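You operate a simulated robot arm through the tools that you are given. There is no shell and no other tool. Be economical: measure what you need, move in short steps, check, and stop when the job is done.

You are at the controls of a simulated robot arm. One attempt, no reset.

TASK
Press the cord of the left fan to switch it on. Put the 25 blue disc with a hole from the green mat on the teal-backed bench on the top deck of the blue trolley and the 29 blue disc with a hole on the top of the yellow packing bench. Put one of the clear beakers from the top of the shipping bench on top of the small green block. Take the low square-flange gear motor that says "75" from the top of the shipping bench and put it on the lower shelf of the shipping bench. Take the black-handled tray on the top of the shipping bench and put it away on the lower shelf of the hose bench. Take the blue rubber ring from the top of the shipping bench and leave it on the lower shelf of the hose bench. The order is free. Set down upright: clear beaker, low square-flange gear motor.

The check looks at the end state, three seconds after you hand in, the way a careful person would. Anything else that was tipped, shoved, dropped, spilled or broken makes it a failure.

THE ROBOT
A 7-joint arm with a two-finger parallel gripper on a trunk, on a base that drives. Base frame: it is fixed to the floor where the robot stands at the start and does not move with it; the origin is under the middle of the robot, x ahead of it, y to its left, z up. Units: mm, degrees, N and s.
With the tool pointing down near the work surface it reaches from about 340 to 880 mm from the robot's upright axis, wherever it stands. Its first joint turns from -17.0 to 126.0 degrees. Places, roughly: black-handled tray (29x17x9 cm) [-4800, -5100, 700]; blue disc with a hole [-2000, -5750, 750]; blue rubber ring (4x4x2 cm) [-5100, -5200, 700]; clear beaker [-4500, -6000, 750]; cord of the left fan [900, -700, 1700]; low square-flange gear motor [-4500, -5750, 750]; lower shelf of the hose bench [-7500, -5500, 200]; lower shelf of the shipping bench [-4700, -5600, 200]; small green block (6x6x5 cm) [-4400, -5900, 700]; top deck of the blue trolley [-1900, -4900, 800]; top of the yellow packing bench [-1300, -5700, 800]. Payload 1.57 kg.
Tool frame: the origin (TCP) lies between the finger pads and is the grasp point; the fingertips stand 30 mm ahead of it; z points along the fingers, y is the line along which they close. The gripper opens to 80 mm. The fingers are 17 mm wide and 12 mm thick; the gripper's body (40 by 82 mm) begins 80 mm behind the TCP.
Orientation is that of the tool frame in the base frame, as a unit quaternion [w, x, y, z]. With the fingers straight down and closing along the base's y, the tool's x points along the base's -x, its y along +y and its z along -z.

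THE INTERFACE
- The arm moves only by the tool servo_tool. Its argument "series" is a list of rows, each a list of 7 numbers: the shift along the base's x, y, z in mm, then the turn, a rotation vector about the base's x, y, z in degrees, then the finger opening in mm, from 0 to 80. In form: [[dx, dy, dz, rx, ry, rz, claw], ...]. A call has 1 to 12 rows; each row shifts and turns the commanded pose from where the row before left it. Rows are played at 5 a second. More than 50 mm and 8.6 degrees between two rows, or a gripper value outside its range, and nothing of the call is played. A pose out of reach is approached as far as the arm can. The call stops where the force on the tool passes 40 N (or 10 N more than at its start, if that is more) or the arm is blocked; 0.2 s more then pass. Each finger travels about 45 mm/s and halts on what it meets, pressing with about 43 N; the grip force reading is that of the motor and also rises with nothing between the fingers. The clock runs only during rows and for 0.2 s after the last one: add rows that do not move to give the fingers time. It gives the time, the measured TCP pose, the force on the tool (base axes), the opening and the grip force at its end, in the units of the frame above (readings bear some noise), with the torque about the TCP (base axes, N m) and any sound that the robot's microphone picked up.
- Cameras (640 x 400 px; columns grow to the right, rows downward): "scene" is now at [-3.4, -255.8, 1067.1]; the picture's right is [-0.16, -0.99, 0.00], its down [0.25, -0.04, -0.97] and it looks along [0.95, -0.15, 0.25] (base axes); focal length 282 px, centre (320, 200). "wrist" rides on the gripper at [72, -7, -122] in the tool frame; the picture's right is [0.09, 1.00, 0.00], its down [-0.84, 0.08, -0.54] and it looks along [-0.54, 0.05, 0.84] (tool axes); focal length 238 px, centre (320, 200). There is no depth. A picture from a camera that has moved, and an enlarged one, comes with that camera's place and axes in the base frame and with its lens. The place of the scene camera against the robot may be out by one fixed shift of up to 18 mm in any direction.
- grab_frame(camera): a new picture of that camera. It takes no simulated time.
- move_column(by): slides the trunk up (or, below 0, down) by that many mm; the arm and the scene camera ride with it, the base frame stays. It gives what a move gives, with no picture.
- base_move(legs): drives the robot by 1 to 6 legs, each [ahead, left, turn to the left] in mm, mm and degrees, along the robot's own axes; the way and the turn of a leg run together, so that a leg with both is an arc; at most 1500 mm and 180 degrees a leg. The arm and the cameras ride along, it lands a little off, and it stops where it bumps. It gives what a move gives.
- aim_head(pan, tilt): turns the head with the scene camera to pan (to the left, within 109 degrees either way) and tilt (down, from -29 to 69), counted from straight ahead of the robot. It gives what a move gives.
- close_up(camera, box): a new picture of the part [left, top, right, bottom] of that camera's present view, enlarged. It takes no simulated time.
- finish_job(): hands the job in; it is judged then, once.

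Go step by step. Nothing tells you exact positions but the pictures and the camera data: compare them with the known pose of the tool, close in by small moves and look again before you grip or let go. The budget is 196 turns and 174 pictures, counting those below and the enlarged ones. Unless the task says otherwise, let go and move clear before handing in.

The tools are called after "Call:" as name(argument=value, ...) on one line, values as JSON. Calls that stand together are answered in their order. servo_tool: Moves the arm, as the interface text tells. Its arguments: {"type":"object","properties":{"series":{"type":"array","items":{"type":"array","items":{"type":"number"}}}},"required":["series"]} The other tools are called the same way: move_column (by) slides the trunk up or down; base_move (legs) drives the base; aim_head (pan, tilt) turns the head that bears the scene camera; grab_frame (camera) takes a picture; close_up (camera, box) takes an enlarged picture of a part of a camera's view; finish_job () hands the job in.

At the start:

```text
time_s: 0.0
tcp_pos: [454.0, -36.5, 1000.5]
tcp_rot: [0.0, 0.0, 1.0, 0.0]
wrist_force: [0.9, -0.3, 0.4]
ft_torque: [-0.02, 0.03, 0.02]
finger_gap: 80.3
finger_force: 0.1
trunk travel left (down, up): [-375.0, 415.0]
robot x, y, heading: [0.3, -0.0, 0.0]
head pan, tilt: [-9.2, -14.7]
```

scene: 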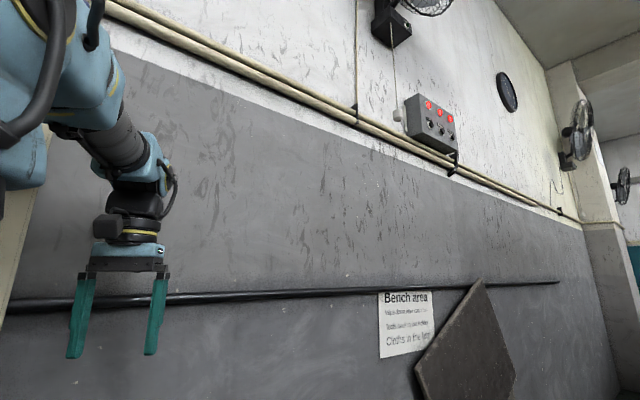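
wrist: 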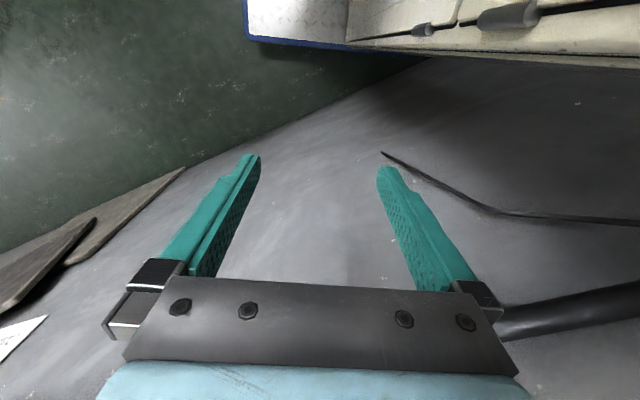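

I see a wall with fans and a cord hanging from the nearest one, next to a switch box. I'll look closer first.

Call:
close_up(camera="scene", box=[340, 0, 500, 180])

Call:
aim_head(pan=-30, tilt=-25)

Call:
grab_frame(camera="scene")

```text
2.22 times, centred on (420, 90) of scene
camera zoom: at [-3.4, -255.8, 1067.1], right [-0.16, -0.99, 0.0], down [0.25, -0.04, -0.97], along [0.95, -0.15, 0.25], focal length 626 px, centre (98, 444)
```

zoom: 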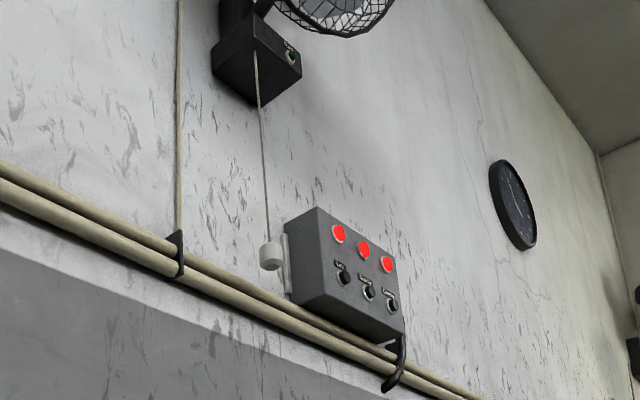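

```text
time_s: 0.8
tcp_pos: [454.3, -37.1, 1000.6]
tcp_rot: [0.0, 0.0, 1.0, 0.0]
wrist_force: [0.2, 0.2, -0.6]
ft_torque: [-0.04, -0.02, -0.03]
finger_gap: 80.1
finger_force: 0.1
trunk travel left (down, up): [-375.0, 415.0]
robot x, y, heading: [3.2, -0.4, -0.1]
head pan, tilt: [-30.0, -25.0]
```

```text
170 pictures are left
camera scene: at [-21.5, -278.3, 1080.8], right [-0.5, -0.87, 0.0], down [0.37, -0.21, -0.91], along [0.79, -0.45, 0.42], focal length 282 px, centre (320, 200)
```

scene: 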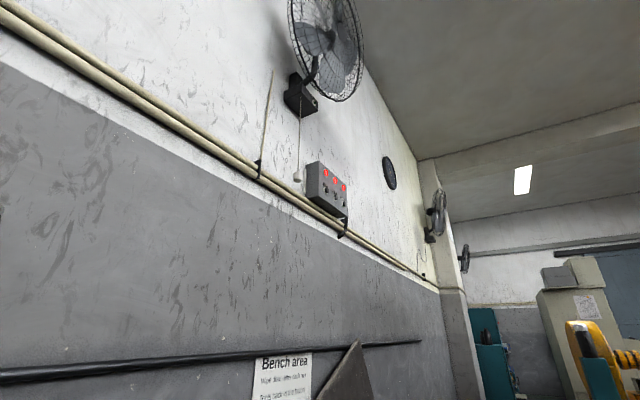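

The left fan's cord ends in a white knob near the box, around [900, -700, 1655]. I'll raise the trunk and look around before approaching.

Call:
move_column(by=410)

Call:
aim_head(pan=-35, tilt=-10)

Call:
grab_frame(camera="scene")

Call:
aim_head(pan=40, tilt=0)

Call:
grab_frame(camera="scene")

Call:
aim_head(pan=-105, tilt=20)

Call:
grab_frame(camera="scene")

```text
refused: 410 is not a number from -400 to 400
```

```text
time_s: 1.6
tcp_pos: [454.4, -35.6, 999.5]
tcp_rot: [0.0, 0.0, 1.0, 0.0]
wrist_force: [0.2, 0.0, -0.6]
ft_torque: [-0.01, 0.0, 0.02]
finger_gap: 80.0
finger_force: 0.1
trunk travel left (down, up): [-375.0, 415.0]
robot x, y, heading: [-2.1, 2.5, 0.1]
head pan, tilt: [-35.0, -10.0]
```

```text
169 pictures are left
camera scene: at [-14.0, -291.2, 1060.4], right [-0.57, -0.82, 0.0], down [0.14, -0.1, -0.98], along [0.81, -0.56, 0.17], focal length 282 px, centre (320, 200)
```

scene: 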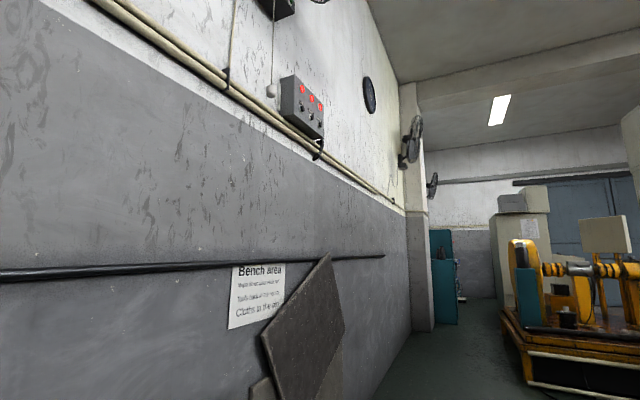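

```text
time_s: 3.1
tcp_pos: [455.5, -36.8, 999.8]
tcp_rot: [0.0, 0.0, 1.0, 0.0]
wrist_force: [-0.2, 0.0, 0.0]
ft_torque: [0.0, 0.0, 0.0]
finger_gap: 79.8
finger_force: 0.0
trunk travel left (down, up): [-375.0, 415.0]
robot x, y, heading: [-1.0, 0.8, 0.0]
head pan, tilt: [40.0, 0.0]
```

```text
168 pictures are left
camera scene: at [-14.1, -185.1, 1045.1], right [0.64, -0.77, 0.0], down [0.0, 0.0, -1.0], along [0.77, 0.64, 0.0], focal length 282 px, centre (320, 200)
```

scene: 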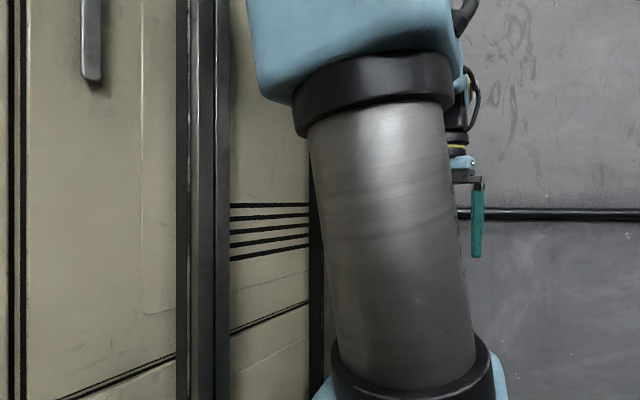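

```text
time_s: 5.4
tcp_pos: [453.6, -37.1, 1000.3]
tcp_rot: [0.0, -0.001, 1.0, -0.001]
wrist_force: [-0.5, 1.2, 1.5]
ft_torque: [0.01, -0.01, 0.01]
finger_gap: 80.0
finger_force: 0.0
trunk travel left (down, up): [-375.0, 415.0]
robot x, y, heading: [2.7, 2.9, -0.2]
head pan, tilt: [-105.0, 20.0]
```

```text
167 pictures are left
camera scene: at [-107.1, -332.8, 1012.9], right [-0.97, 0.26, 0.0], down [0.09, 0.33, -0.94], along [-0.24, -0.91, -0.34], focal length 282 px, centre (320, 200)
```

scene: 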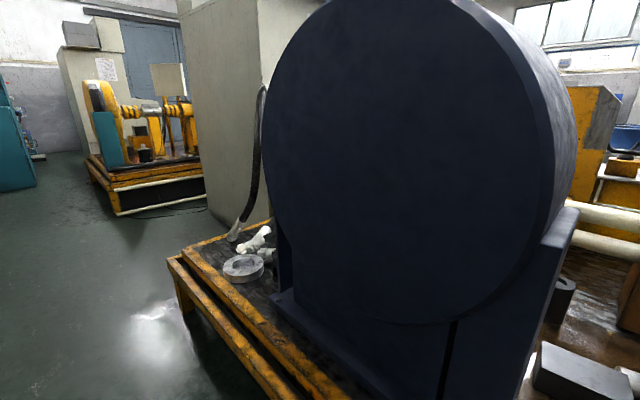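

The wall runs about 28° oblique to my start heading, with an aisle along it. I'll raise the trunk, turn along the aisle, and drive up with the wall on my left.

Call:
move_column(by=400)

Call:
base_move(legs=[[0, 0, -62], [450, 0, 0]])

Call:
aim_head(pan=40, tilt=-8)

Call:
grab_frame(camera="scene")

Call:
aim_head(pan=-10, tilt=25)

Call:
grab_frame(camera="scene")

```text
time_s: 9.2
tcp_pos: [453.3, -36.7, 1399.8]
tcp_rot: [0.0, 0.0, 1.0, 0.0]
wrist_force: [-0.7, -0.6, -0.7]
ft_torque: [-0.05, 0.03, 0.0]
finger_gap: 79.9
finger_force: 0.1
trunk travel left (down, up): [-775.0, 15.0]
robot x, y, heading: [-1.6, 1.5, -0.1]
head pan, tilt: [-105.0, 20.0]
```

```text
time_s: 14.6
tcp_pos: [391.9, -815.0, 1399.9]
tcp_rot: [-0.001, 0.516, 0.856, 0.0]
wrist_force: [-0.4, 0.3, -0.1]
ft_torque: [-0.02, 0.0, -0.05]
finger_gap: 80.0
finger_force: 0.1
trunk travel left (down, up): [-775.0, 15.0]
robot x, y, heading: [211.5, -396.1, -62.2]
head pan, tilt: [-105.0, 20.0]
```

```text
time_s: 16.9
tcp_pos: [391.6, -814.0, 1400.3]
tcp_rot: [0.0, 0.516, 0.857, 0.0]
wrist_force: [0.6, -0.3, 1.0]
ft_torque: [0.02, 0.0, 0.01]
finger_gap: 80.1
finger_force: 0.0
trunk travel left (down, up): [-775.0, 15.0]
robot x, y, heading: [213.0, -397.7, -62.2]
head pan, tilt: [40.0, -8.0]
```

```text
166 pictures are left
camera scene: at [47.3, -479.2, 1457.4], right [-0.38, -0.93, 0.0], down [0.13, -0.05, -0.99], along [0.92, -0.37, 0.14], focal length 282 px, centre (320, 200)
```

scene: 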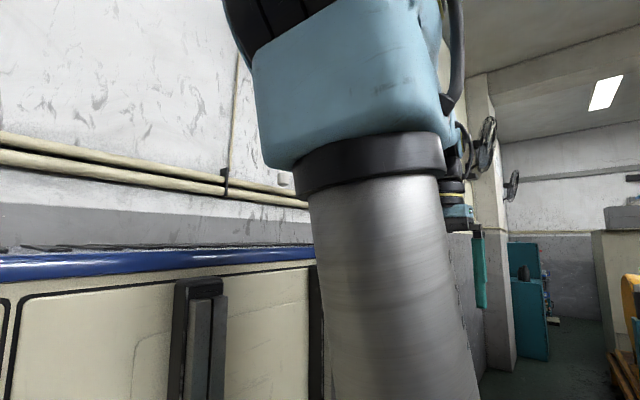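

```text
time_s: 18.1
tcp_pos: [393.2, -815.2, 1399.9]
tcp_rot: [-0.001, 0.516, 0.857, 0.0]
wrist_force: [-0.6, 0.2, 0.1]
ft_torque: [-0.02, -0.02, -0.01]
finger_gap: 79.9
finger_force: 0.1
trunk travel left (down, up): [-775.0, 15.0]
robot x, y, heading: [213.1, -393.4, -62.4]
head pan, tilt: [-10.0, 25.0]
```

```text
165 pictures are left
camera scene: at [-3.6, -534.6, 1404.8], right [-0.95, -0.31, 0.0], down [-0.13, 0.4, -0.91], along [0.28, -0.86, -0.42], focal length 282 px, centre (320, 200)
```

scene: 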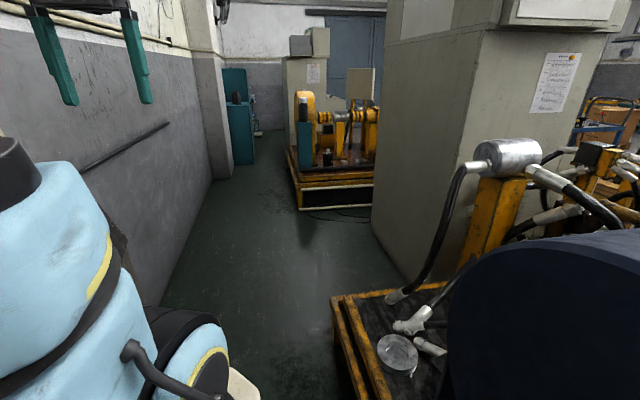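

A cabinet is to the left rear, and the knob triangulates to about [930, -707, 1660]. I'll drive forward and a bit right, then point the tool horizontally at the wall.

Call:
base_move(legs=[[360, -60, 0]])

Call:
aim_head(pan=60, tilt=-15)

Call:
grab_frame(camera="scene")

```text
time_s: 20.4
tcp_pos: [506.1, -1158.3, 1399.4]
tcp_rot: [0.0, 0.516, 0.856, 0.0]
wrist_force: [0.0, 0.9, 0.6]
ft_torque: [0.0, 0.01, -0.02]
finger_gap: 79.9
finger_force: 0.1
trunk travel left (down, up): [-775.0, 15.0]
robot x, y, heading: [325.7, -738.8, -62.4]
head pan, tilt: [-10.0, 25.0]
```

```text
time_s: 21.8
tcp_pos: [504.5, -1161.7, 1399.3]
tcp_rot: [-0.001, 0.516, 0.856, 0.0]
wrist_force: [-0.3, 0.0, 0.2]
ft_torque: [-0.01, 0.02, 0.02]
finger_gap: 79.6
finger_force: 0.1
trunk travel left (down, up): [-775.0, 15.0]
robot x, y, heading: [327.2, -742.1, -62.3]
head pan, tilt: [60.0, -15.0]
```

```text
164 pictures are left
camera scene: at [162.6, -793.7, 1467.5], right [-0.04, -1.0, 0.0], down [0.26, -0.01, -0.97], along [0.97, -0.04, 0.26], focal length 282 px, centre (320, 200)
```

scene: 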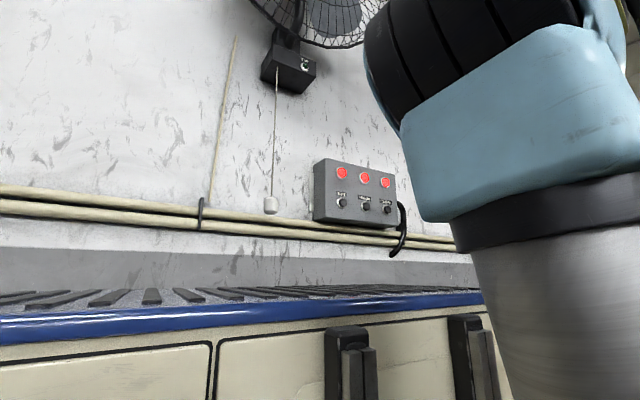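

The white knob hangs clear to the left of the switch box. I'll sweep the arm around to the left so that it faces the wall, still with the tool down.

Call:
servo_tool(series=[[34.6, 34.8, 0, 0, 0, 5.5, 80], [38.5, 23.9, 0, 0, 0, 5.5, 80], [35.8, 27.7, 0, 0, 0, 5.5, 80], [32.8, 31.3, 0, 0, 0, 5.5, 80], [29.4, 34.4, 0, 0, 0, 5.5, 80], [25.7, 37.3, 0, 0, 0, 5.5, 80], [21.7, 39.8, 0, 0, 0, 5.5, 80], [17.5, 41.8, 0, 0, 0, 5.5, 80], [13.1, 43.3, 0, 0, 0, 5.5, 80], [8.6, 44.5, 0, 0, 0, 5.5, 80], [4, 45.1, 0, 0, 0, 5.5, 80], [-0.7, 45.3, 0, 0, 0, 5.5, 80]])

Call:
grab_frame(camera="scene")

```text
time_s: 23.1
tcp_pos: [680.8, -1017.6, 1396.0]
tcp_rot: [0.001, 0.302, 0.953, -0.004]
wrist_force: [7.9, -29.4, -1.9]
ft_torque: [1.78, 0.59, -0.99]
finger_gap: 63.3
finger_force: 0.1
trunk travel left (down, up): [-775.0, 15.0]
robot x, y, heading: [325.4, -743.9, -62.2]
head pan, tilt: [60.0, -15.0]
stopped in row 6: the force on the tool passed its limit at 50 N (the readings are from after the stop); the commanded pose is now the measured one
```

```text
163 pictures are left
camera scene: at [163.2, -796.4, 1467.4], right [-0.04, -1.0, 0.0], down [0.26, -0.01, -0.97], along [0.97, -0.04, 0.26], focal length 282 px, centre (320, 200)
```

scene: 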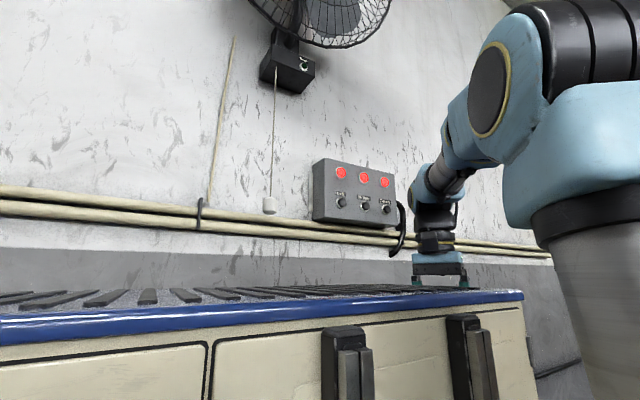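

The left finger met a cream cabinet with a blue rim that I need to understand. I'll look around it before moving the arm again.

Call:
grab_frame(camera="wrist")

Call:
aim_head(pan=50, tilt=35)

Call:
grab_frame(camera="scene")

Call:
aim_head(pan=100, tilt=20)

Call:
grab_frame(camera="scene")

```text
162 pictures are left
camera wrist: at [617.6, -982.7, 1517.4], right [0.5, 0.87, -0.01], down [0.73, -0.42, 0.54], along [0.47, -0.28, -0.84], focal length 238 px, centre (320, 200)
```

wrist: 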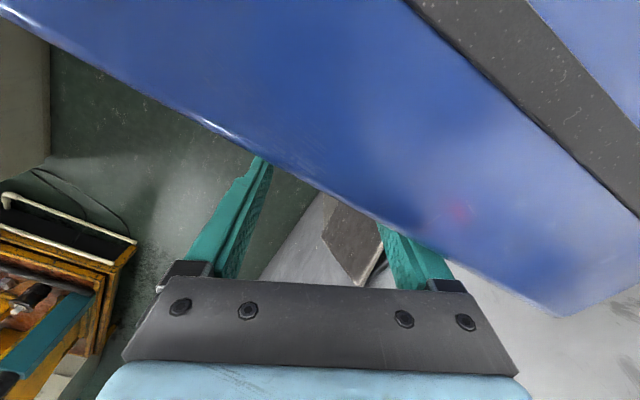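

```text
time_s: 24.3
tcp_pos: [681.5, -1015.2, 1397.2]
tcp_rot: [0.001, 0.302, 0.953, -0.004]
wrist_force: [22.9, -42.4, -1.7]
ft_torque: [2.63, 1.41, -1.78]
finger_gap: 60.0
finger_force: 0.0
trunk travel left (down, up): [-775.0, 15.0]
robot x, y, heading: [325.9, -742.0, -62.4]
head pan, tilt: [50.0, 35.0]
```

```text
161 pictures are left
camera scene: at [169.9, -812.3, 1389.2], right [-0.21, -0.98, 0.0], down [-0.56, 0.12, -0.82], along [0.8, -0.17, -0.57], focal length 282 px, centre (320, 200)
```

scene: 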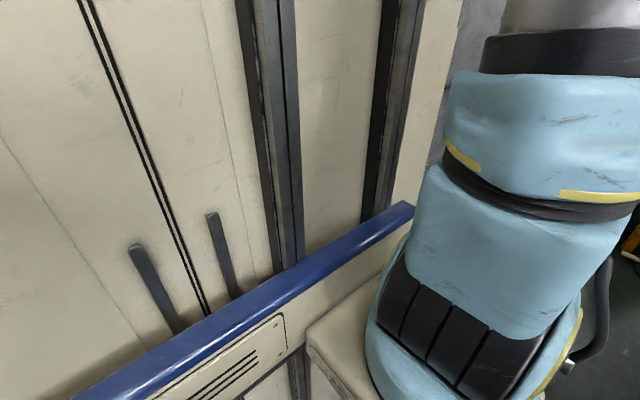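

```text
time_s: 25.5
tcp_pos: [681.9, -1015.3, 1396.8]
tcp_rot: [0.001, 0.301, 0.954, -0.002]
wrist_force: [24.0, -44.3, 2.5]
ft_torque: [2.83, 1.46, -1.83]
finger_gap: 60.0
finger_force: 0.1
trunk travel left (down, up): [-775.0, 15.0]
robot x, y, heading: [326.4, -740.0, -62.3]
head pan, tilt: [100.0, 20.0]
```

```text
160 pictures are left
camera scene: at [157.5, -736.7, 1413.1], right [0.61, -0.79, 0.0], down [-0.27, -0.21, -0.94], along [0.74, 0.58, -0.34], focal length 282 px, centre (320, 200)
```

scene: 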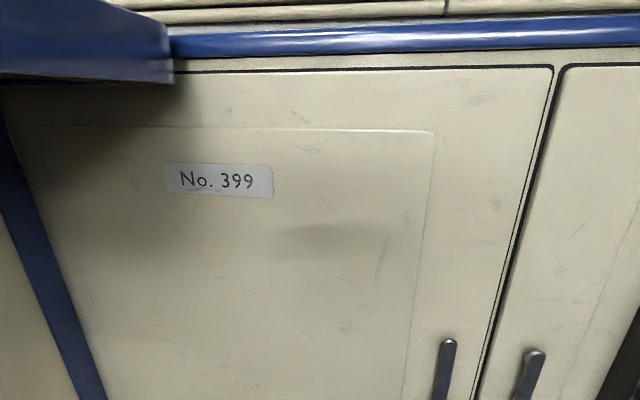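

The cabinet is the robot's own body on its left, so the arm must work ahead and to the right. I'll back the arm out to straight ahead, then turn the base to face the wall.

Call:
servo_tool(series=[[-10, -40, 0, 0, 0, 0, 80], [-35, -30, 0, 0, 0, -5.5, 80], [-35, -28, 0, 0, 0, -5.5, 80], [-38, -24, 0, 0, 0, -5.5, 80], [-35, -20, 0, 0, 0, -5.5, 80], [0, 0, 0, 0, 0, -5, 80]])

Call:
aim_head(pan=-100, tilt=40)

Call:
grab_frame(camera="scene")

```text
time_s: 26.9
tcp_pos: [526.1, -1151.9, 1399.4]
tcp_rot: [-0.001, 0.514, 0.858, -0.002]
wrist_force: [-0.3, -0.5, 0.4]
ft_torque: [0.03, 0.03, -0.03]
finger_gap: 80.0
finger_force: 0.1
trunk travel left (down, up): [-775.0, 15.0]
robot x, y, heading: [326.9, -741.3, -62.1]
head pan, tilt: [100.0, 20.0]
```

```text
time_s: 29.8
tcp_pos: [526.7, -1152.1, 1398.6]
tcp_rot: [0.0, 0.512, 0.859, -0.003]
wrist_force: [-0.5, 0.0, -0.4]
ft_torque: [-0.01, 0.01, -0.04]
finger_gap: 80.2
finger_force: 0.0
trunk travel left (down, up): [-775.0, 15.0]
robot x, y, heading: [328.6, -740.9, -62.4]
head pan, tilt: [-100.0, 40.0]
```

```text
159 pictures are left
camera scene: at [1.2, -816.6, 1381.4], right [-0.31, 0.95, 0.0], down [0.61, 0.2, -0.77], along [-0.73, -0.23, -0.64], focal length 282 px, centre (320, 200)
```

scene: 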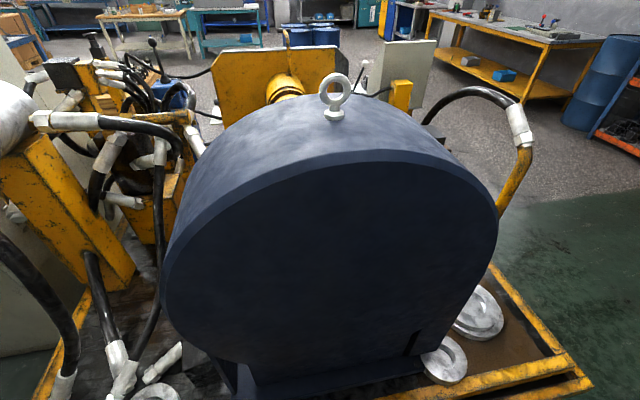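

I'll shift back to the aisle's middle and turn left 62° so the wall and knob lie ahead.

Call:
base_move(legs=[[0, 50, 0], [0, 0, 62]])

Call:
aim_head(pan=10, tilt=-15)

Call:
grab_frame(camera="scene")

```text
time_s: 33.5
tcp_pos: [828.6, -731.5, 1398.4]
tcp_rot: [0.001, -0.005, 1.0, -0.002]
wrist_force: [-0.5, 0.4, -0.9]
ft_torque: [0.0, 0.03, -0.02]
finger_gap: 80.1
finger_force: 0.2
trunk travel left (down, up): [-775.0, 15.0]
robot x, y, heading: [369.2, -723.0, 0.3]
head pan, tilt: [-100.0, 40.0]
```

```text
time_s: 35.4
tcp_pos: [827.0, -730.6, 1397.5]
tcp_rot: [0.001, -0.005, 1.0, -0.004]
wrist_force: [0.8, 0.1, 0.1]
ft_torque: [0.0, 0.03, 0.0]
finger_gap: 80.1
finger_force: 0.1
trunk travel left (down, up): [-775.0, 15.0]
robot x, y, heading: [370.9, -719.9, 0.1]
head pan, tilt: [10.0, -15.0]
```

```text
158 pictures are left
camera scene: at [366.8, -946.7, 1467.6], right [0.17, -0.98, 0.0], down [0.25, 0.05, -0.97], along [0.95, 0.17, 0.26], focal length 282 px, centre (320, 200)
```

scene: 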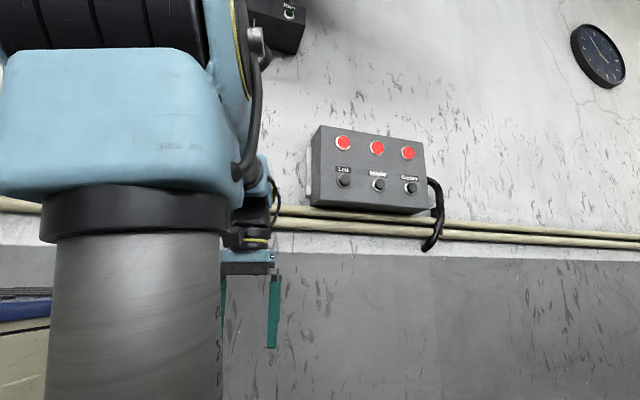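

I'll pitch the tool up to horizontal, pointing to the wall.

Call:
servo_tool(series=[[-8, 0, 10, 0, -8.2, 0, 80], [-8, 0, 10, 0, -8.2, 0, 80], [-8, 0, 10, 0, -8.2, 0, 80], [-8, 0, 10, 0, -8.2, 0, 80], [-8, 0, 10, 0, -8.2, 0, 80], [-8, 0, 10, 0, -8.2, 0, 80], [-8, 0, 10, 0, -8.2, 0, 80], [-8, 0, 10, 0, -8.2, 0, 80], [0, 0, 10, 0, -8.2, 0, 80], [0, 0, 10, 0, -8.2, 0, 80], [0, 0, 10, 0, -8, 0, 80]])

Call:
grab_frame(camera="wrist")

Call:
grab_frame(camera="scene")

```text
time_s: 36.9
tcp_pos: [910.2, -652.5, 1475.1]
tcp_rot: [0.448, -0.005, 0.894, -0.012]
wrist_force: [-26.9, -11.9, 0.6]
ft_torque: [-0.1, 0.32, 0.88]
finger_gap: 69.9
finger_force: 0.1
out of reach, approached as far as the arm can: row 2, 3, 4, 5, 6, 7
trunk travel left (down, up): [-775.0, 15.0]
robot x, y, heading: [367.9, -719.3, 0.0]
head pan, tilt: [10.0, -15.0]
stopped in row 7: the force on the tool passed its limit at 62 N (the readings are from after the stop); the commanded pose is now the measured one
```

```text
157 pictures are left
camera wrist: at [767.9, -661.1, 1490.2], right [-0.05, 0.99, -0.1], down [0.07, 0.1, 0.99], along [1.0, 0.05, -0.07], focal length 238 px, centre (320, 200)
```

wrist: 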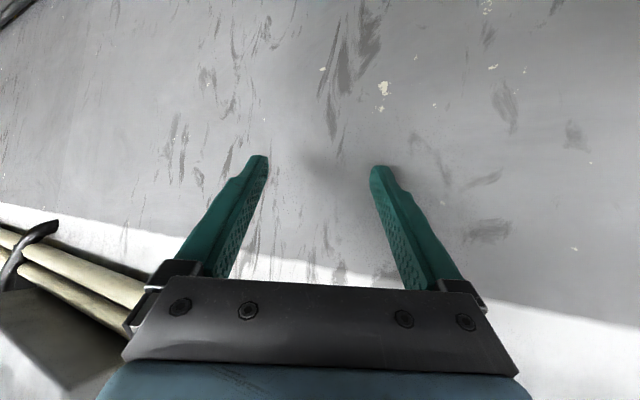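

```text
156 pictures are left
camera scene: at [363.9, -947.8, 1467.6], right [0.18, -0.98, 0.0], down [0.26, 0.05, -0.97], along [0.95, 0.17, 0.26], focal length 282 px, centre (320, 200)
```

scene: 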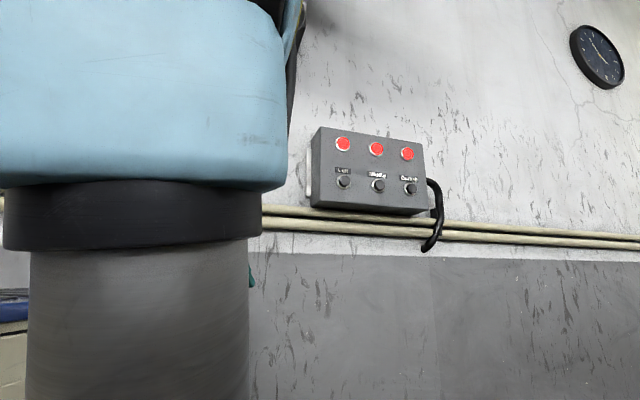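

Too close for a horizontal tool, and the left finger touched the wall, which places the wall plane. I'll back the hand off and retreat diagonally along the wall for more reach.

Call:
servo_tool(series=[[-15, -10, -10, 0, 8, 0, 80], [-15, -10, -10, 0, 8, 0, 80], [-15, -15, -10, 0, 8, 0, 80], [-10, -15, -10, 0, 8, 0, 80]])

Call:
base_move(legs=[[-150, 290, 0]])

Call:
aim_head(pan=-10, tilt=-15)

Call:
grab_frame(camera="scene")

```text
time_s: 37.9
tcp_pos: [856.4, -701.7, 1434.6]
tcp_rot: [0.182, -0.007, 0.983, -0.01]
wrist_force: [0.2, 0.0, -0.1]
ft_torque: [-0.03, 0.01, 0.01]
finger_gap: 80.1
finger_force: 0.0
trunk travel left (down, up): [-775.0, 15.0]
robot x, y, heading: [367.4, -715.4, 0.0]
head pan, tilt: [10.0, -15.0]
```

```text
time_s: 40.1
tcp_pos: [706.4, -412.8, 1434.5]
tcp_rot: [0.183, -0.007, 0.983, -0.01]
wrist_force: [0.2, -0.1, 0.6]
ft_torque: [0.0, -0.02, 0.0]
finger_gap: 80.1
finger_force: 0.0
trunk travel left (down, up): [-775.0, 15.0]
robot x, y, heading: [220.6, -426.7, 0.1]
head pan, tilt: [10.0, -15.0]
```

```text
time_s: 40.9
tcp_pos: [707.1, -412.2, 1434.5]
tcp_rot: [0.184, -0.007, 0.983, -0.01]
wrist_force: [0.0, -0.2, 1.0]
ft_torque: [0.0, 0.02, 0.0]
finger_gap: 79.9
finger_force: 0.0
trunk travel left (down, up): [-775.0, 15.0]
robot x, y, heading: [221.9, -429.2, -0.1]
head pan, tilt: [-10.0, -15.0]
```

```text
155 pictures are left
camera scene: at [215.7, -684.7, 1467.6], right [-0.17, -0.99, 0.0], down [0.25, -0.04, -0.97], along [0.95, -0.17, 0.26], focal length 282 px, centre (320, 200)
```

scene: 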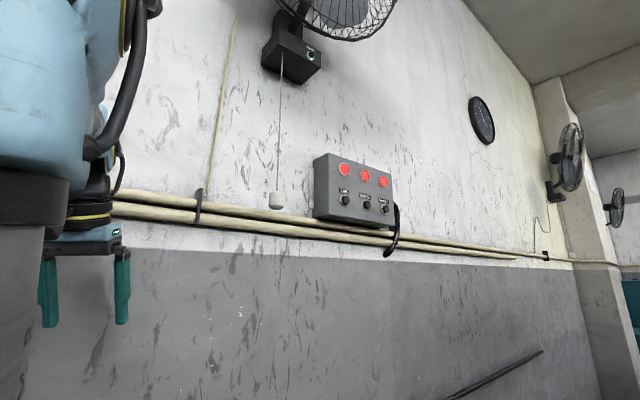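

The knob triangulates now to about [885, -697, 1645], some 88 mm off the wall. I'll raise and pitch the hand to a point short of it.

Call:
servo_tool(series=[[10.3, -31.7, 23, 0, -7.7, 0, 80], [10.3, -31.7, 23, 0, -7.7, 0, 80], [10.3, -31.7, 23, 0, -7.7, 0, 80], [10.3, -31.7, 23, 0, -7.7, 0, 80], [10.3, -31.7, 23, 0, -7.7, 0, 80], [10.3, -31.7, 23, 0, -7.7, 0, 80], [10.3, -31.7, 23, 0, -7.7, 0, 80], [0, -31.7, 23, 0, -7.7, 0, 80], [0, -31.7, 23, 0, -7.7, 0, 80]])

Call:
grab_frame(camera="wrist")

Call:
grab_frame(camera="scene")

```text
time_s: 42.9
tcp_pos: [866.1, -661.4, 1603.5]
tcp_rot: [0.684, -0.004, 0.73, -0.017]
wrist_force: [0.0, 0.4, 0.5]
ft_torque: [0.02, 0.08, -0.04]
finger_gap: 80.1
finger_force: 0.1
out of reach, approached as far as the arm can: row 1, 2, 3, 4, 5, 6
trunk travel left (down, up): [-775.0, 15.0]
robot x, y, heading: [218.0, -427.2, 0.1]
head pan, tilt: [-10.0, -15.0]
```

```text
154 pictures are left
camera wrist: at [738.9, -670.5, 1537.6], right [0.01, 0.99, -0.12], down [-0.48, 0.11, 0.87], along [0.87, 0.05, 0.48], focal length 238 px, centre (320, 200)
```

wrist: 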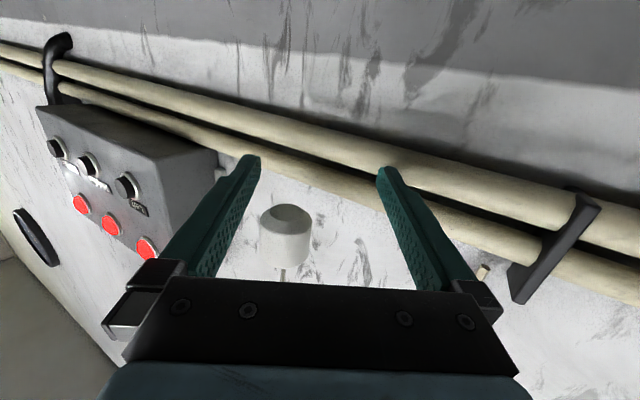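

```text
153 pictures are left
camera scene: at [215.8, -684.3, 1467.7], right [-0.17, -0.98, 0.0], down [0.25, -0.05, -0.97], along [0.95, -0.17, 0.26], focal length 282 px, centre (320, 200)
```

scene: 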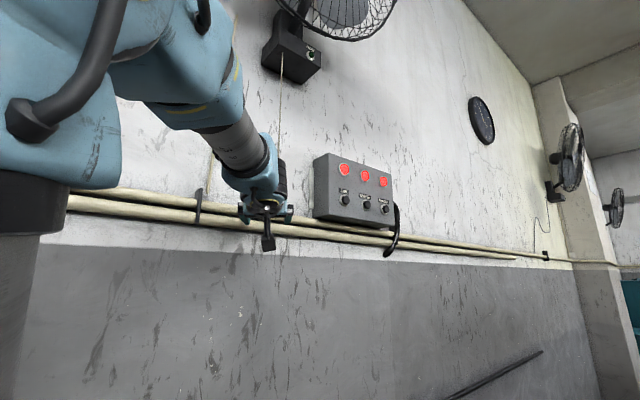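

The knob is between and above the fingers, offset about 20 mm to the robot's right. I'll centre laterally and rise halfway.

Call:
servo_tool(series=[[0, -20, 0, 0, 0, 0, 80], [0, 0, 20, 0, 0, 0, 80], [0, 0, 0, 0, 0, 0, 80]])

Call:
grab_frame(camera="wrist")

```text
time_s: 43.7
tcp_pos: [866.7, -683.2, 1623.8]
tcp_rot: [0.685, 0.0, 0.729, -0.013]
wrist_force: [-0.2, -0.5, -0.2]
ft_torque: [-0.01, -0.02, 0.02]
finger_gap: 80.2
finger_force: 0.1
trunk travel left (down, up): [-775.0, 15.0]
robot x, y, heading: [217.1, -428.4, 0.2]
head pan, tilt: [-10.0, -15.0]
```

```text
152 pictures are left
camera wrist: at [739.2, -690.7, 1557.7], right [0.01, 0.99, -0.11], down [-0.49, 0.1, 0.87], along [0.87, 0.05, 0.49], focal length 238 px, centre (320, 200)
```

wrist: 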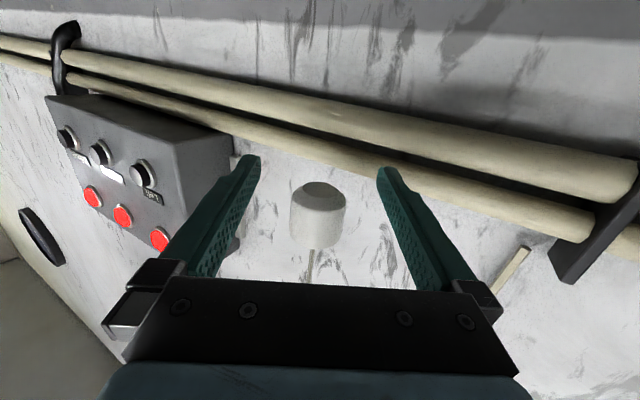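

Knob is centred between the fingers at about [873, -683, 1645]. I'll rise to it, close, and check.

Call:
servo_tool(series=[[5, 0, 21, 0, 0, 0, 80], [0, 0, 0, 0, 0, 0, 60], [0, 0, 0, 0, 0, 0, 40], [0, 0, 0, 0, 0, 0, 20], [0, 0, 0, 0, 0, 0, 15], [0, 0, 0, 0, 0, 0, 15], [0, 0, 0, 0, 0, 0, 15]])

Call:
grab_frame(camera="wrist")

```text
time_s: 45.3
tcp_pos: [871.6, -680.9, 1645.5]
tcp_rot: [0.684, -0.001, 0.729, -0.012]
wrist_force: [-0.2, 6.0, 0.1]
ft_torque: [0.73, -0.01, 0.1]
finger_gap: 36.5
finger_force: 43.3
trunk travel left (down, up): [-775.0, 15.0]
robot x, y, heading: [222.4, -428.3, -0.0]
head pan, tilt: [-10.0, -15.0]
```

```text
151 pictures are left
camera wrist: at [744.5, -689.9, 1578.8], right [0.01, 0.99, -0.11], down [-0.49, 0.1, 0.87], along [0.87, 0.05, 0.49], focal length 238 px, centre (320, 200)
```

wrist: 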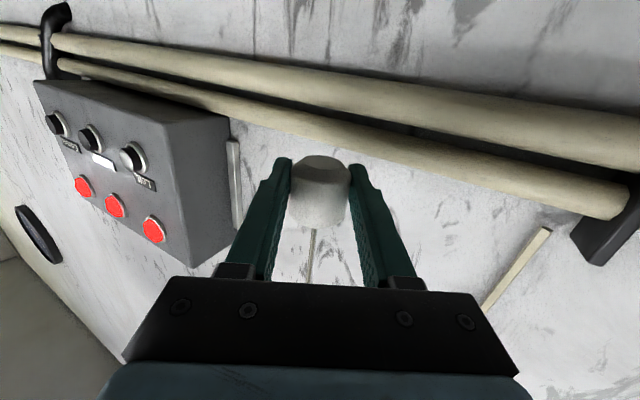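

The knob is gripped with a 36.5 mm gap. I'll pull it down in small steps and listen for a click.

Call:
servo_tool(series=[[0, 0, -5, 0, 0, 0, 15], [0, 0, -5, 0, 0, 0, 15], [0, 0, -5, 0, 0, 0, 15], [0, 0, -5, 0, 0, 0, 15]])

Call:
grab_frame(camera="scene")

```text
time_s: 46.3
tcp_pos: [870.7, -681.5, 1625.1]
tcp_rot: [0.684, -0.002, 0.729, -0.012]
wrist_force: [2.0, 4.5, 3.5]
ft_torque: [0.77, -0.04, 0.1]
finger_gap: 36.3
finger_force: 42.9
trunk travel left (down, up): [-775.0, 15.0]
robot x, y, heading: [218.3, -426.7, 0.0]
head pan, tilt: [-10.0, -15.0]
```

```text
150 pictures are left
camera scene: at [215.8, -684.3, 1467.7], right [-0.17, -0.98, 0.0], down [0.25, -0.05, -0.97], along [0.95, -0.17, 0.26], focal length 282 px, centre (320, 200)
```

scene: 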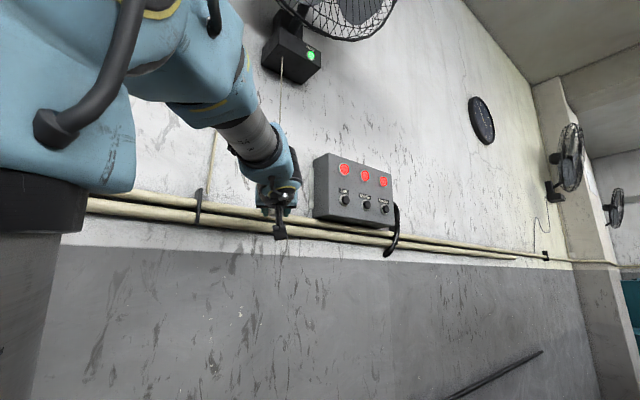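

The fan's lamp turned green. I'll let the cord back up, release, and back away.

Call:
servo_tool(series=[[0, 0, 10, 0, 0, 0, 15], [0, 0, 9, 0, 0, 0, 15], [0, 0, 0, 0, 0, 0, 40], [0, 0, 0, 0, 0, 0, 80], [0, 0, 0, 0, 0, 0, 80], [0, 0, 0, 0, 0, 0, 80], [0, 0, -30, 0, 0, 0, 80], [0, 0, -30, 0, 0, 0, 80], [-10, 0, -30, 0, 0, 0, 80]])

Call:
grab_frame(camera="scene")

```text
time_s: 48.3
tcp_pos: [860.8, -681.6, 1552.0]
tcp_rot: [0.685, 0.0, 0.729, -0.013]
wrist_force: [-0.4, -0.4, 0.2]
ft_torque: [0.04, 0.01, 0.0]
finger_gap: 79.8
finger_force: 0.0
trunk travel left (down, up): [-775.0, 15.0]
robot x, y, heading: [217.8, -424.5, -0.1]
head pan, tilt: [-10.0, -15.0]
```

```text
149 pictures are left
camera scene: at [215.8, -684.9, 1467.6], right [-0.17, -0.98, 0.0], down [0.25, -0.04, -0.97], along [0.95, -0.17, 0.26], focal length 282 px, centre (320, 200)
```

scene: 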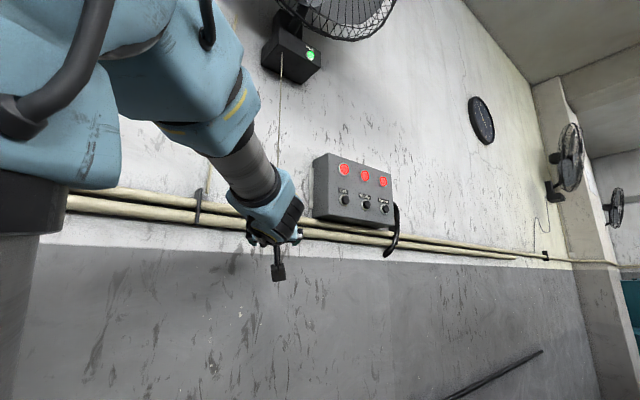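

The lamp stays green. Now I'll fold the arm back to tool-down ahead of the robot for travelling.

Call:
servo_tool(series=[[-10, 20, -20, 0, 0, 0, 80], [-17, 18, -12, 0, 7.9, 0, 80], [-17, 18, -12, 0, 7.9, 0, 80], [-17, 18, -12, 0, 7.9, 0, 80], [-17, 18, -12, 0, 7.9, 0, 80], [-17, 18, -12, 0, 7.9, 0, 80], [-17, 18, -12, 0, 7.9, 0, 80], [-17, 18, -12, 0, 7.9, 0, 80], [-17, 18, -12, 0, 7.9, 0, 80], [-17, 18, -12, 0, 7.9, 0, 80], [-17, 18, -12, 0, 7.9, 0, 80], [-17, 18, -12, 0, 7.3, 0, 80]])

Call:
aim_head(pan=-109, tilt=15)

Call:
grab_frame(camera="scene")

```text
time_s: 50.9
tcp_pos: [730.2, -482.5, 1327.4]
tcp_rot: [0.045, -0.007, 0.999, 0.002]
wrist_force: [-0.4, -0.7, 0.3]
ft_torque: [0.0, 0.0, -0.02]
finger_gap: 80.2
finger_force: 0.1
out of reach, approached as far as the arm can: row 1, 2, 3, 4, 5
trunk travel left (down, up): [-775.0, 15.0]
robot x, y, heading: [219.2, -428.3, -0.3]
head pan, tilt: [-10.0, -15.0]
```

```text
time_s: 52.7
tcp_pos: [731.9, -482.7, 1326.2]
tcp_rot: [0.047, -0.01, 0.999, 0.003]
wrist_force: [1.0, 0.5, -0.2]
ft_torque: [0.01, -0.04, -0.02]
finger_gap: 79.9
finger_force: 0.0
trunk travel left (down, up): [-775.0, 15.0]
robot x, y, heading: [224.3, -426.3, 0.0]
head pan, tilt: [-108.9, 15.0]
```

```text
148 pictures are left
camera scene: at [106.4, -759.3, 1421.0], right [-0.95, 0.32, 0.0], down [0.08, 0.24, -0.97], along [-0.31, -0.91, -0.26], focal length 282 px, centre (320, 200)
```

scene: 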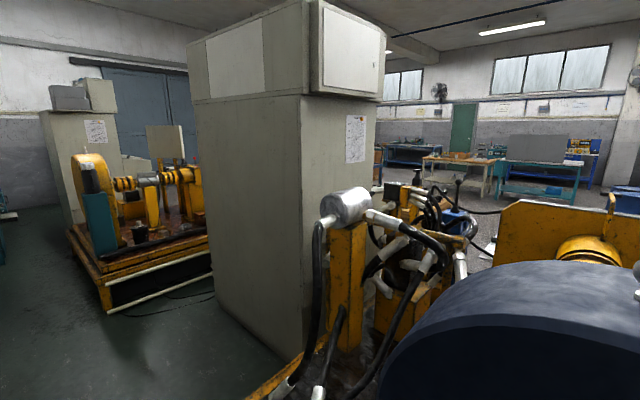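

Fan done. Next is the far area with the benches; the way out seems to be back past the start, around the machine platform's corner. I'll return to the start and turn left to look.

Call:
base_move(legs=[[-215, 420, 0], [0, 0, 60]])

Call:
aim_head(pan=30, tilt=20)

Call:
grab_frame(camera="scene")

Call:
grab_frame(camera="wrist")

```text
time_s: 56.9
tcp_pos: [474.5, 161.8, 1328.1]
tcp_rot: [0.037, -0.241, 0.97, 0.004]
wrist_force: [-36.2, -27.7, 20.6]
ft_torque: [2.93, -3.55, 0.48]
finger_gap: 80.2
finger_force: 0.1
trunk travel left (down, up): [-775.0, 15.0]
robot x, y, heading: [0.7, -15.7, 27.4]
head pan, tilt: [-108.9, 15.0]
stopped in leg 2: the force on the tool passed its limit at 167 N (the readings are from after the stop); the commanded pose is now the measured one
```

```text
time_s: 59.1
tcp_pos: [474.6, 162.2, 1328.7]
tcp_rot: [0.035, -0.24, 0.97, 0.004]
wrist_force: [-51.6, -34.2, 20.6]
ft_torque: [3.54, -4.74, 0.77]
finger_gap: 80.0
finger_force: 0.0
trunk travel left (down, up): [-775.0, 15.0]
robot x, y, heading: [0.7, -12.5, 27.4]
head pan, tilt: [30.0, 20.0]
```

```text
147 pictures are left
camera scene: at [79.9, -191.4, 1412.8], right [0.84, -0.54, 0.0], down [-0.18, -0.29, -0.94], along [0.51, 0.79, -0.34], focal length 282 px, centre (320, 200)
```

scene: 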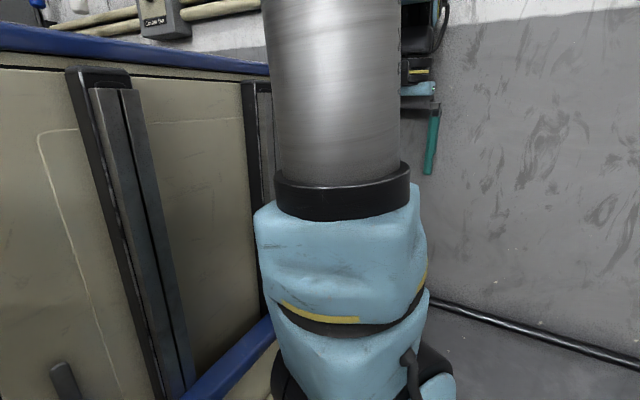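

```text
146 pictures are left
camera wrist: at [404.9, 117.2, 1442.7], right [-0.55, 0.84, -0.01], down [0.67, 0.44, 0.6], along [0.51, 0.32, -0.8], focal length 238 px, centre (320, 200)
```

wrist: 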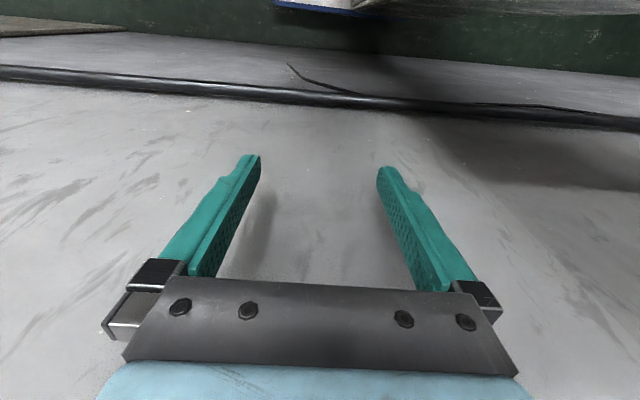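

The hand touched the wall as it swung, harmlessly. I'll turn back, retract the arm, then turn right instead to look back down the aisle.

Call:
base_move(legs=[[-20, 0, -27]])

Call:
servo_tool(series=[[-40, 0, 10, 0, 4, 0, 80], [-40, 0, 10, 0, 0, 0, 80], [-30, 0, 10, 0, 0, 0, 80]])

Call:
base_move(legs=[[0, 0, -62], [0, 0, -38]])

Call:
aim_head(pan=-109, tilt=25)

Call:
grab_frame(camera="scene")

```text
time_s: 60.9
tcp_pos: [489.1, -73.3, 1326.3]
tcp_rot: [0.036, -0.01, 0.999, -0.004]
wrist_force: [0.0, -0.1, 0.5]
ft_torque: [0.07, -0.02, 0.0]
finger_gap: 80.1
finger_force: 0.0
trunk travel left (down, up): [-775.0, 15.0]
robot x, y, heading: [-17.3, -20.1, 0.5]
head pan, tilt: [30.0, 20.0]
```

```text
time_s: 61.7
tcp_pos: [405.8, -66.2, 1353.9]
tcp_rot: [-0.001, -0.008, 1.0, -0.003]
wrist_force: [-0.5, -0.4, 0.3]
ft_torque: [0.03, -0.03, -0.01]
finger_gap: 80.1
finger_force: 0.1
out of reach, approached as far as the arm can: row 3
trunk travel left (down, up): [-775.0, 15.0]
robot x, y, heading: [-14.5, -18.0, 0.8]
head pan, tilt: [30.0, 20.0]
```

```text
time_s: 66.6
tcp_pos: [-141.1, -423.9, 1355.1]
tcp_rot: [-0.003, 0.763, 0.646, -0.003]
wrist_force: [-0.3, 0.7, -0.4]
ft_torque: [-0.02, 0.01, -0.04]
finger_gap: 80.0
finger_force: 0.0
trunk travel left (down, up): [-775.0, 15.0]
robot x, y, heading: [-17.6, -17.3, -99.9]
head pan, tilt: [30.0, 20.0]
```

```text
time_s: 68.8
tcp_pos: [-141.3, -424.2, 1354.0]
tcp_rot: [-0.003, 0.763, 0.646, -0.003]
wrist_force: [0.2, 0.0, 0.1]
ft_torque: [0.06, 0.0, -0.02]
finger_gap: 79.9
finger_force: 0.0
trunk travel left (down, up): [-775.0, 15.0]
robot x, y, heading: [-15.0, -17.8, -100.0]
head pan, tilt: [-108.9, 25.0]
```

```text
145 pictures are left
camera scene: at [-313.3, 132.2, 1404.8], right [0.48, 0.88, 0.0], down [0.37, -0.2, -0.91], along [-0.79, 0.44, -0.42], focal length 282 px, centre (320, 200)
```

scene: 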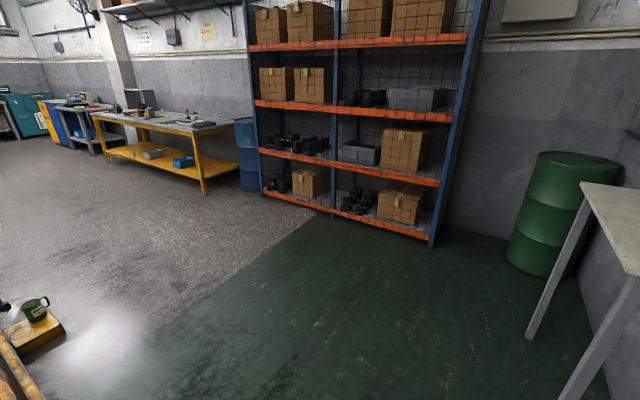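

There's open green floor behind the start. I'll move out past the platform corner, turn toward the benches, and look.

Call:
base_move(legs=[[-520, -410, 0], [0, 0, -52]])

Call:
aim_head(pan=0, tilt=18)

Call:
grab_frame(camera="scene")

Call:
aim_head(pan=60, tilt=18)

Call:
grab_frame(camera="scene")

```text
time_s: 74.8
tcp_pos: [-728.2, 407.4, 1354.5]
tcp_rot: [-0.003, 0.969, 0.249, -0.001]
wrist_force: [-0.2, -0.3, -0.7]
ft_torque: [0.02, 0.0, 0.0]
finger_gap: 80.0
finger_force: 0.1
trunk travel left (down, up): [-775.0, 15.0]
robot x, y, heading: [-331.3, 562.0, -151.4]
head pan, tilt: [-108.9, 25.0]
```

```text
time_s: 76.7
tcp_pos: [-727.4, 407.5, 1354.7]
tcp_rot: [-0.003, 0.968, 0.249, -0.001]
wrist_force: [-0.6, -0.5, -0.2]
ft_torque: [-0.01, -0.01, 0.01]
finger_gap: 80.0
finger_force: 0.1
trunk travel left (down, up): [-775.0, 15.0]
robot x, y, heading: [-333.0, 563.6, -151.3]
head pan, tilt: [0.0, 18.0]
```

```text
144 pictures are left
camera scene: at [-457.1, 745.1, 1416.1], right [-0.48, 0.88, 0.0], down [0.27, 0.15, -0.95], along [-0.84, -0.45, -0.31], focal length 282 px, centre (320, 200)
```

scene: 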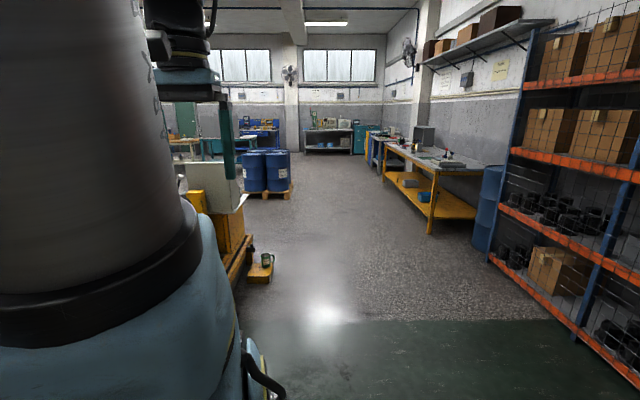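

```text
time_s: 78.0
tcp_pos: [-726.8, 405.9, 1353.9]
tcp_rot: [-0.003, 0.968, 0.25, 0.0]
wrist_force: [0.4, 0.9, 0.0]
ft_torque: [-0.04, 0.01, 0.02]
finger_gap: 80.0
finger_force: 0.0
trunk travel left (down, up): [-775.0, 15.0]
robot x, y, heading: [-332.2, 564.5, -151.3]
head pan, tilt: [60.0, 18.0]
```

```text
143 pictures are left
camera scene: at [-377.6, 696.2, 1416.1], right [-1.0, 0.03, 0.0], down [0.01, 0.31, -0.95], along [-0.03, -0.95, -0.31], focal length 282 px, centre (320, 200)
```

scene: 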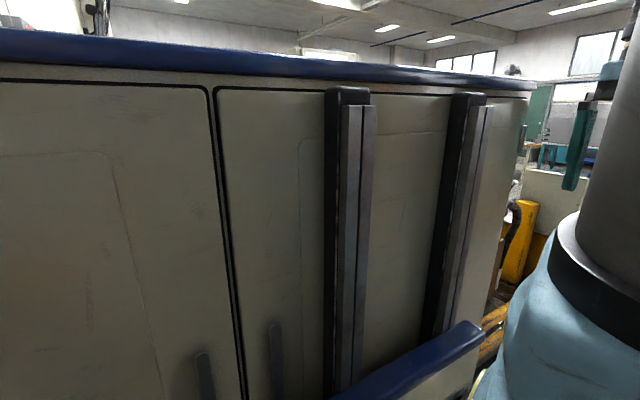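

The way ahead is clear: platform and stool on my left, shelf and yellow bench on my right. I'll shift right and drive down the middle.

Call:
base_move(legs=[[0, -600, 0], [1500, 0, 0], [1500, 0, 0], [1000, 0, 0]])

Call:
aim_head(pan=5, tilt=15)

Call:
grab_frame(camera="scene")

```text
time_s: 80.0
tcp_pos: [-860.8, 651.4, 1353.4]
tcp_rot: [-0.004, 0.971, 0.239, -0.001]
wrist_force: [-1.0, 0.1, 0.0]
ft_torque: [0.02, 0.0, 0.02]
finger_gap: 80.0
finger_force: 0.0
trunk travel left (down, up): [-775.0, 15.0]
robot x, y, heading: [-459.2, 795.9, -152.9]
head pan, tilt: [60.0, 18.0]
stopped in leg 1: the robot was blocked; the commanded pose is now the measured one
```

```text
time_s: 81.3
tcp_pos: [-859.1, 651.0, 1354.6]
tcp_rot: [-0.003, 0.972, 0.237, -0.001]
wrist_force: [-0.9, 0.1, -0.5]
ft_torque: [0.0, 0.04, 0.0]
finger_gap: 80.3
finger_force: 0.0
trunk travel left (down, up): [-775.0, 15.0]
robot x, y, heading: [-463.6, 798.1, -153.0]
head pan, tilt: [5.0, 15.0]
```

```text
142 pictures are left
camera scene: at [-576.0, 974.6, 1421.0], right [-0.53, 0.85, 0.0], down [0.22, 0.14, -0.97], along [-0.82, -0.51, -0.26], focal length 282 px, centre (320, 200)
```

scene: 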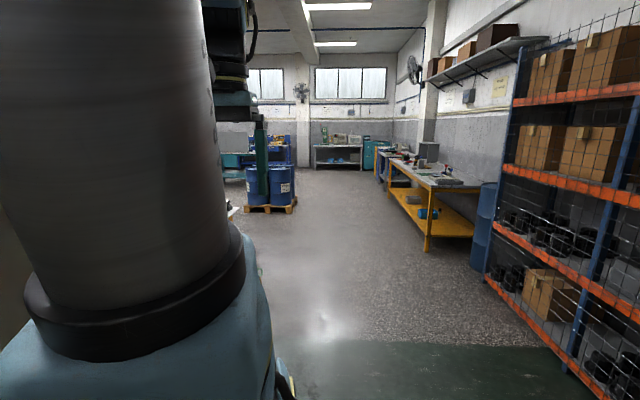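

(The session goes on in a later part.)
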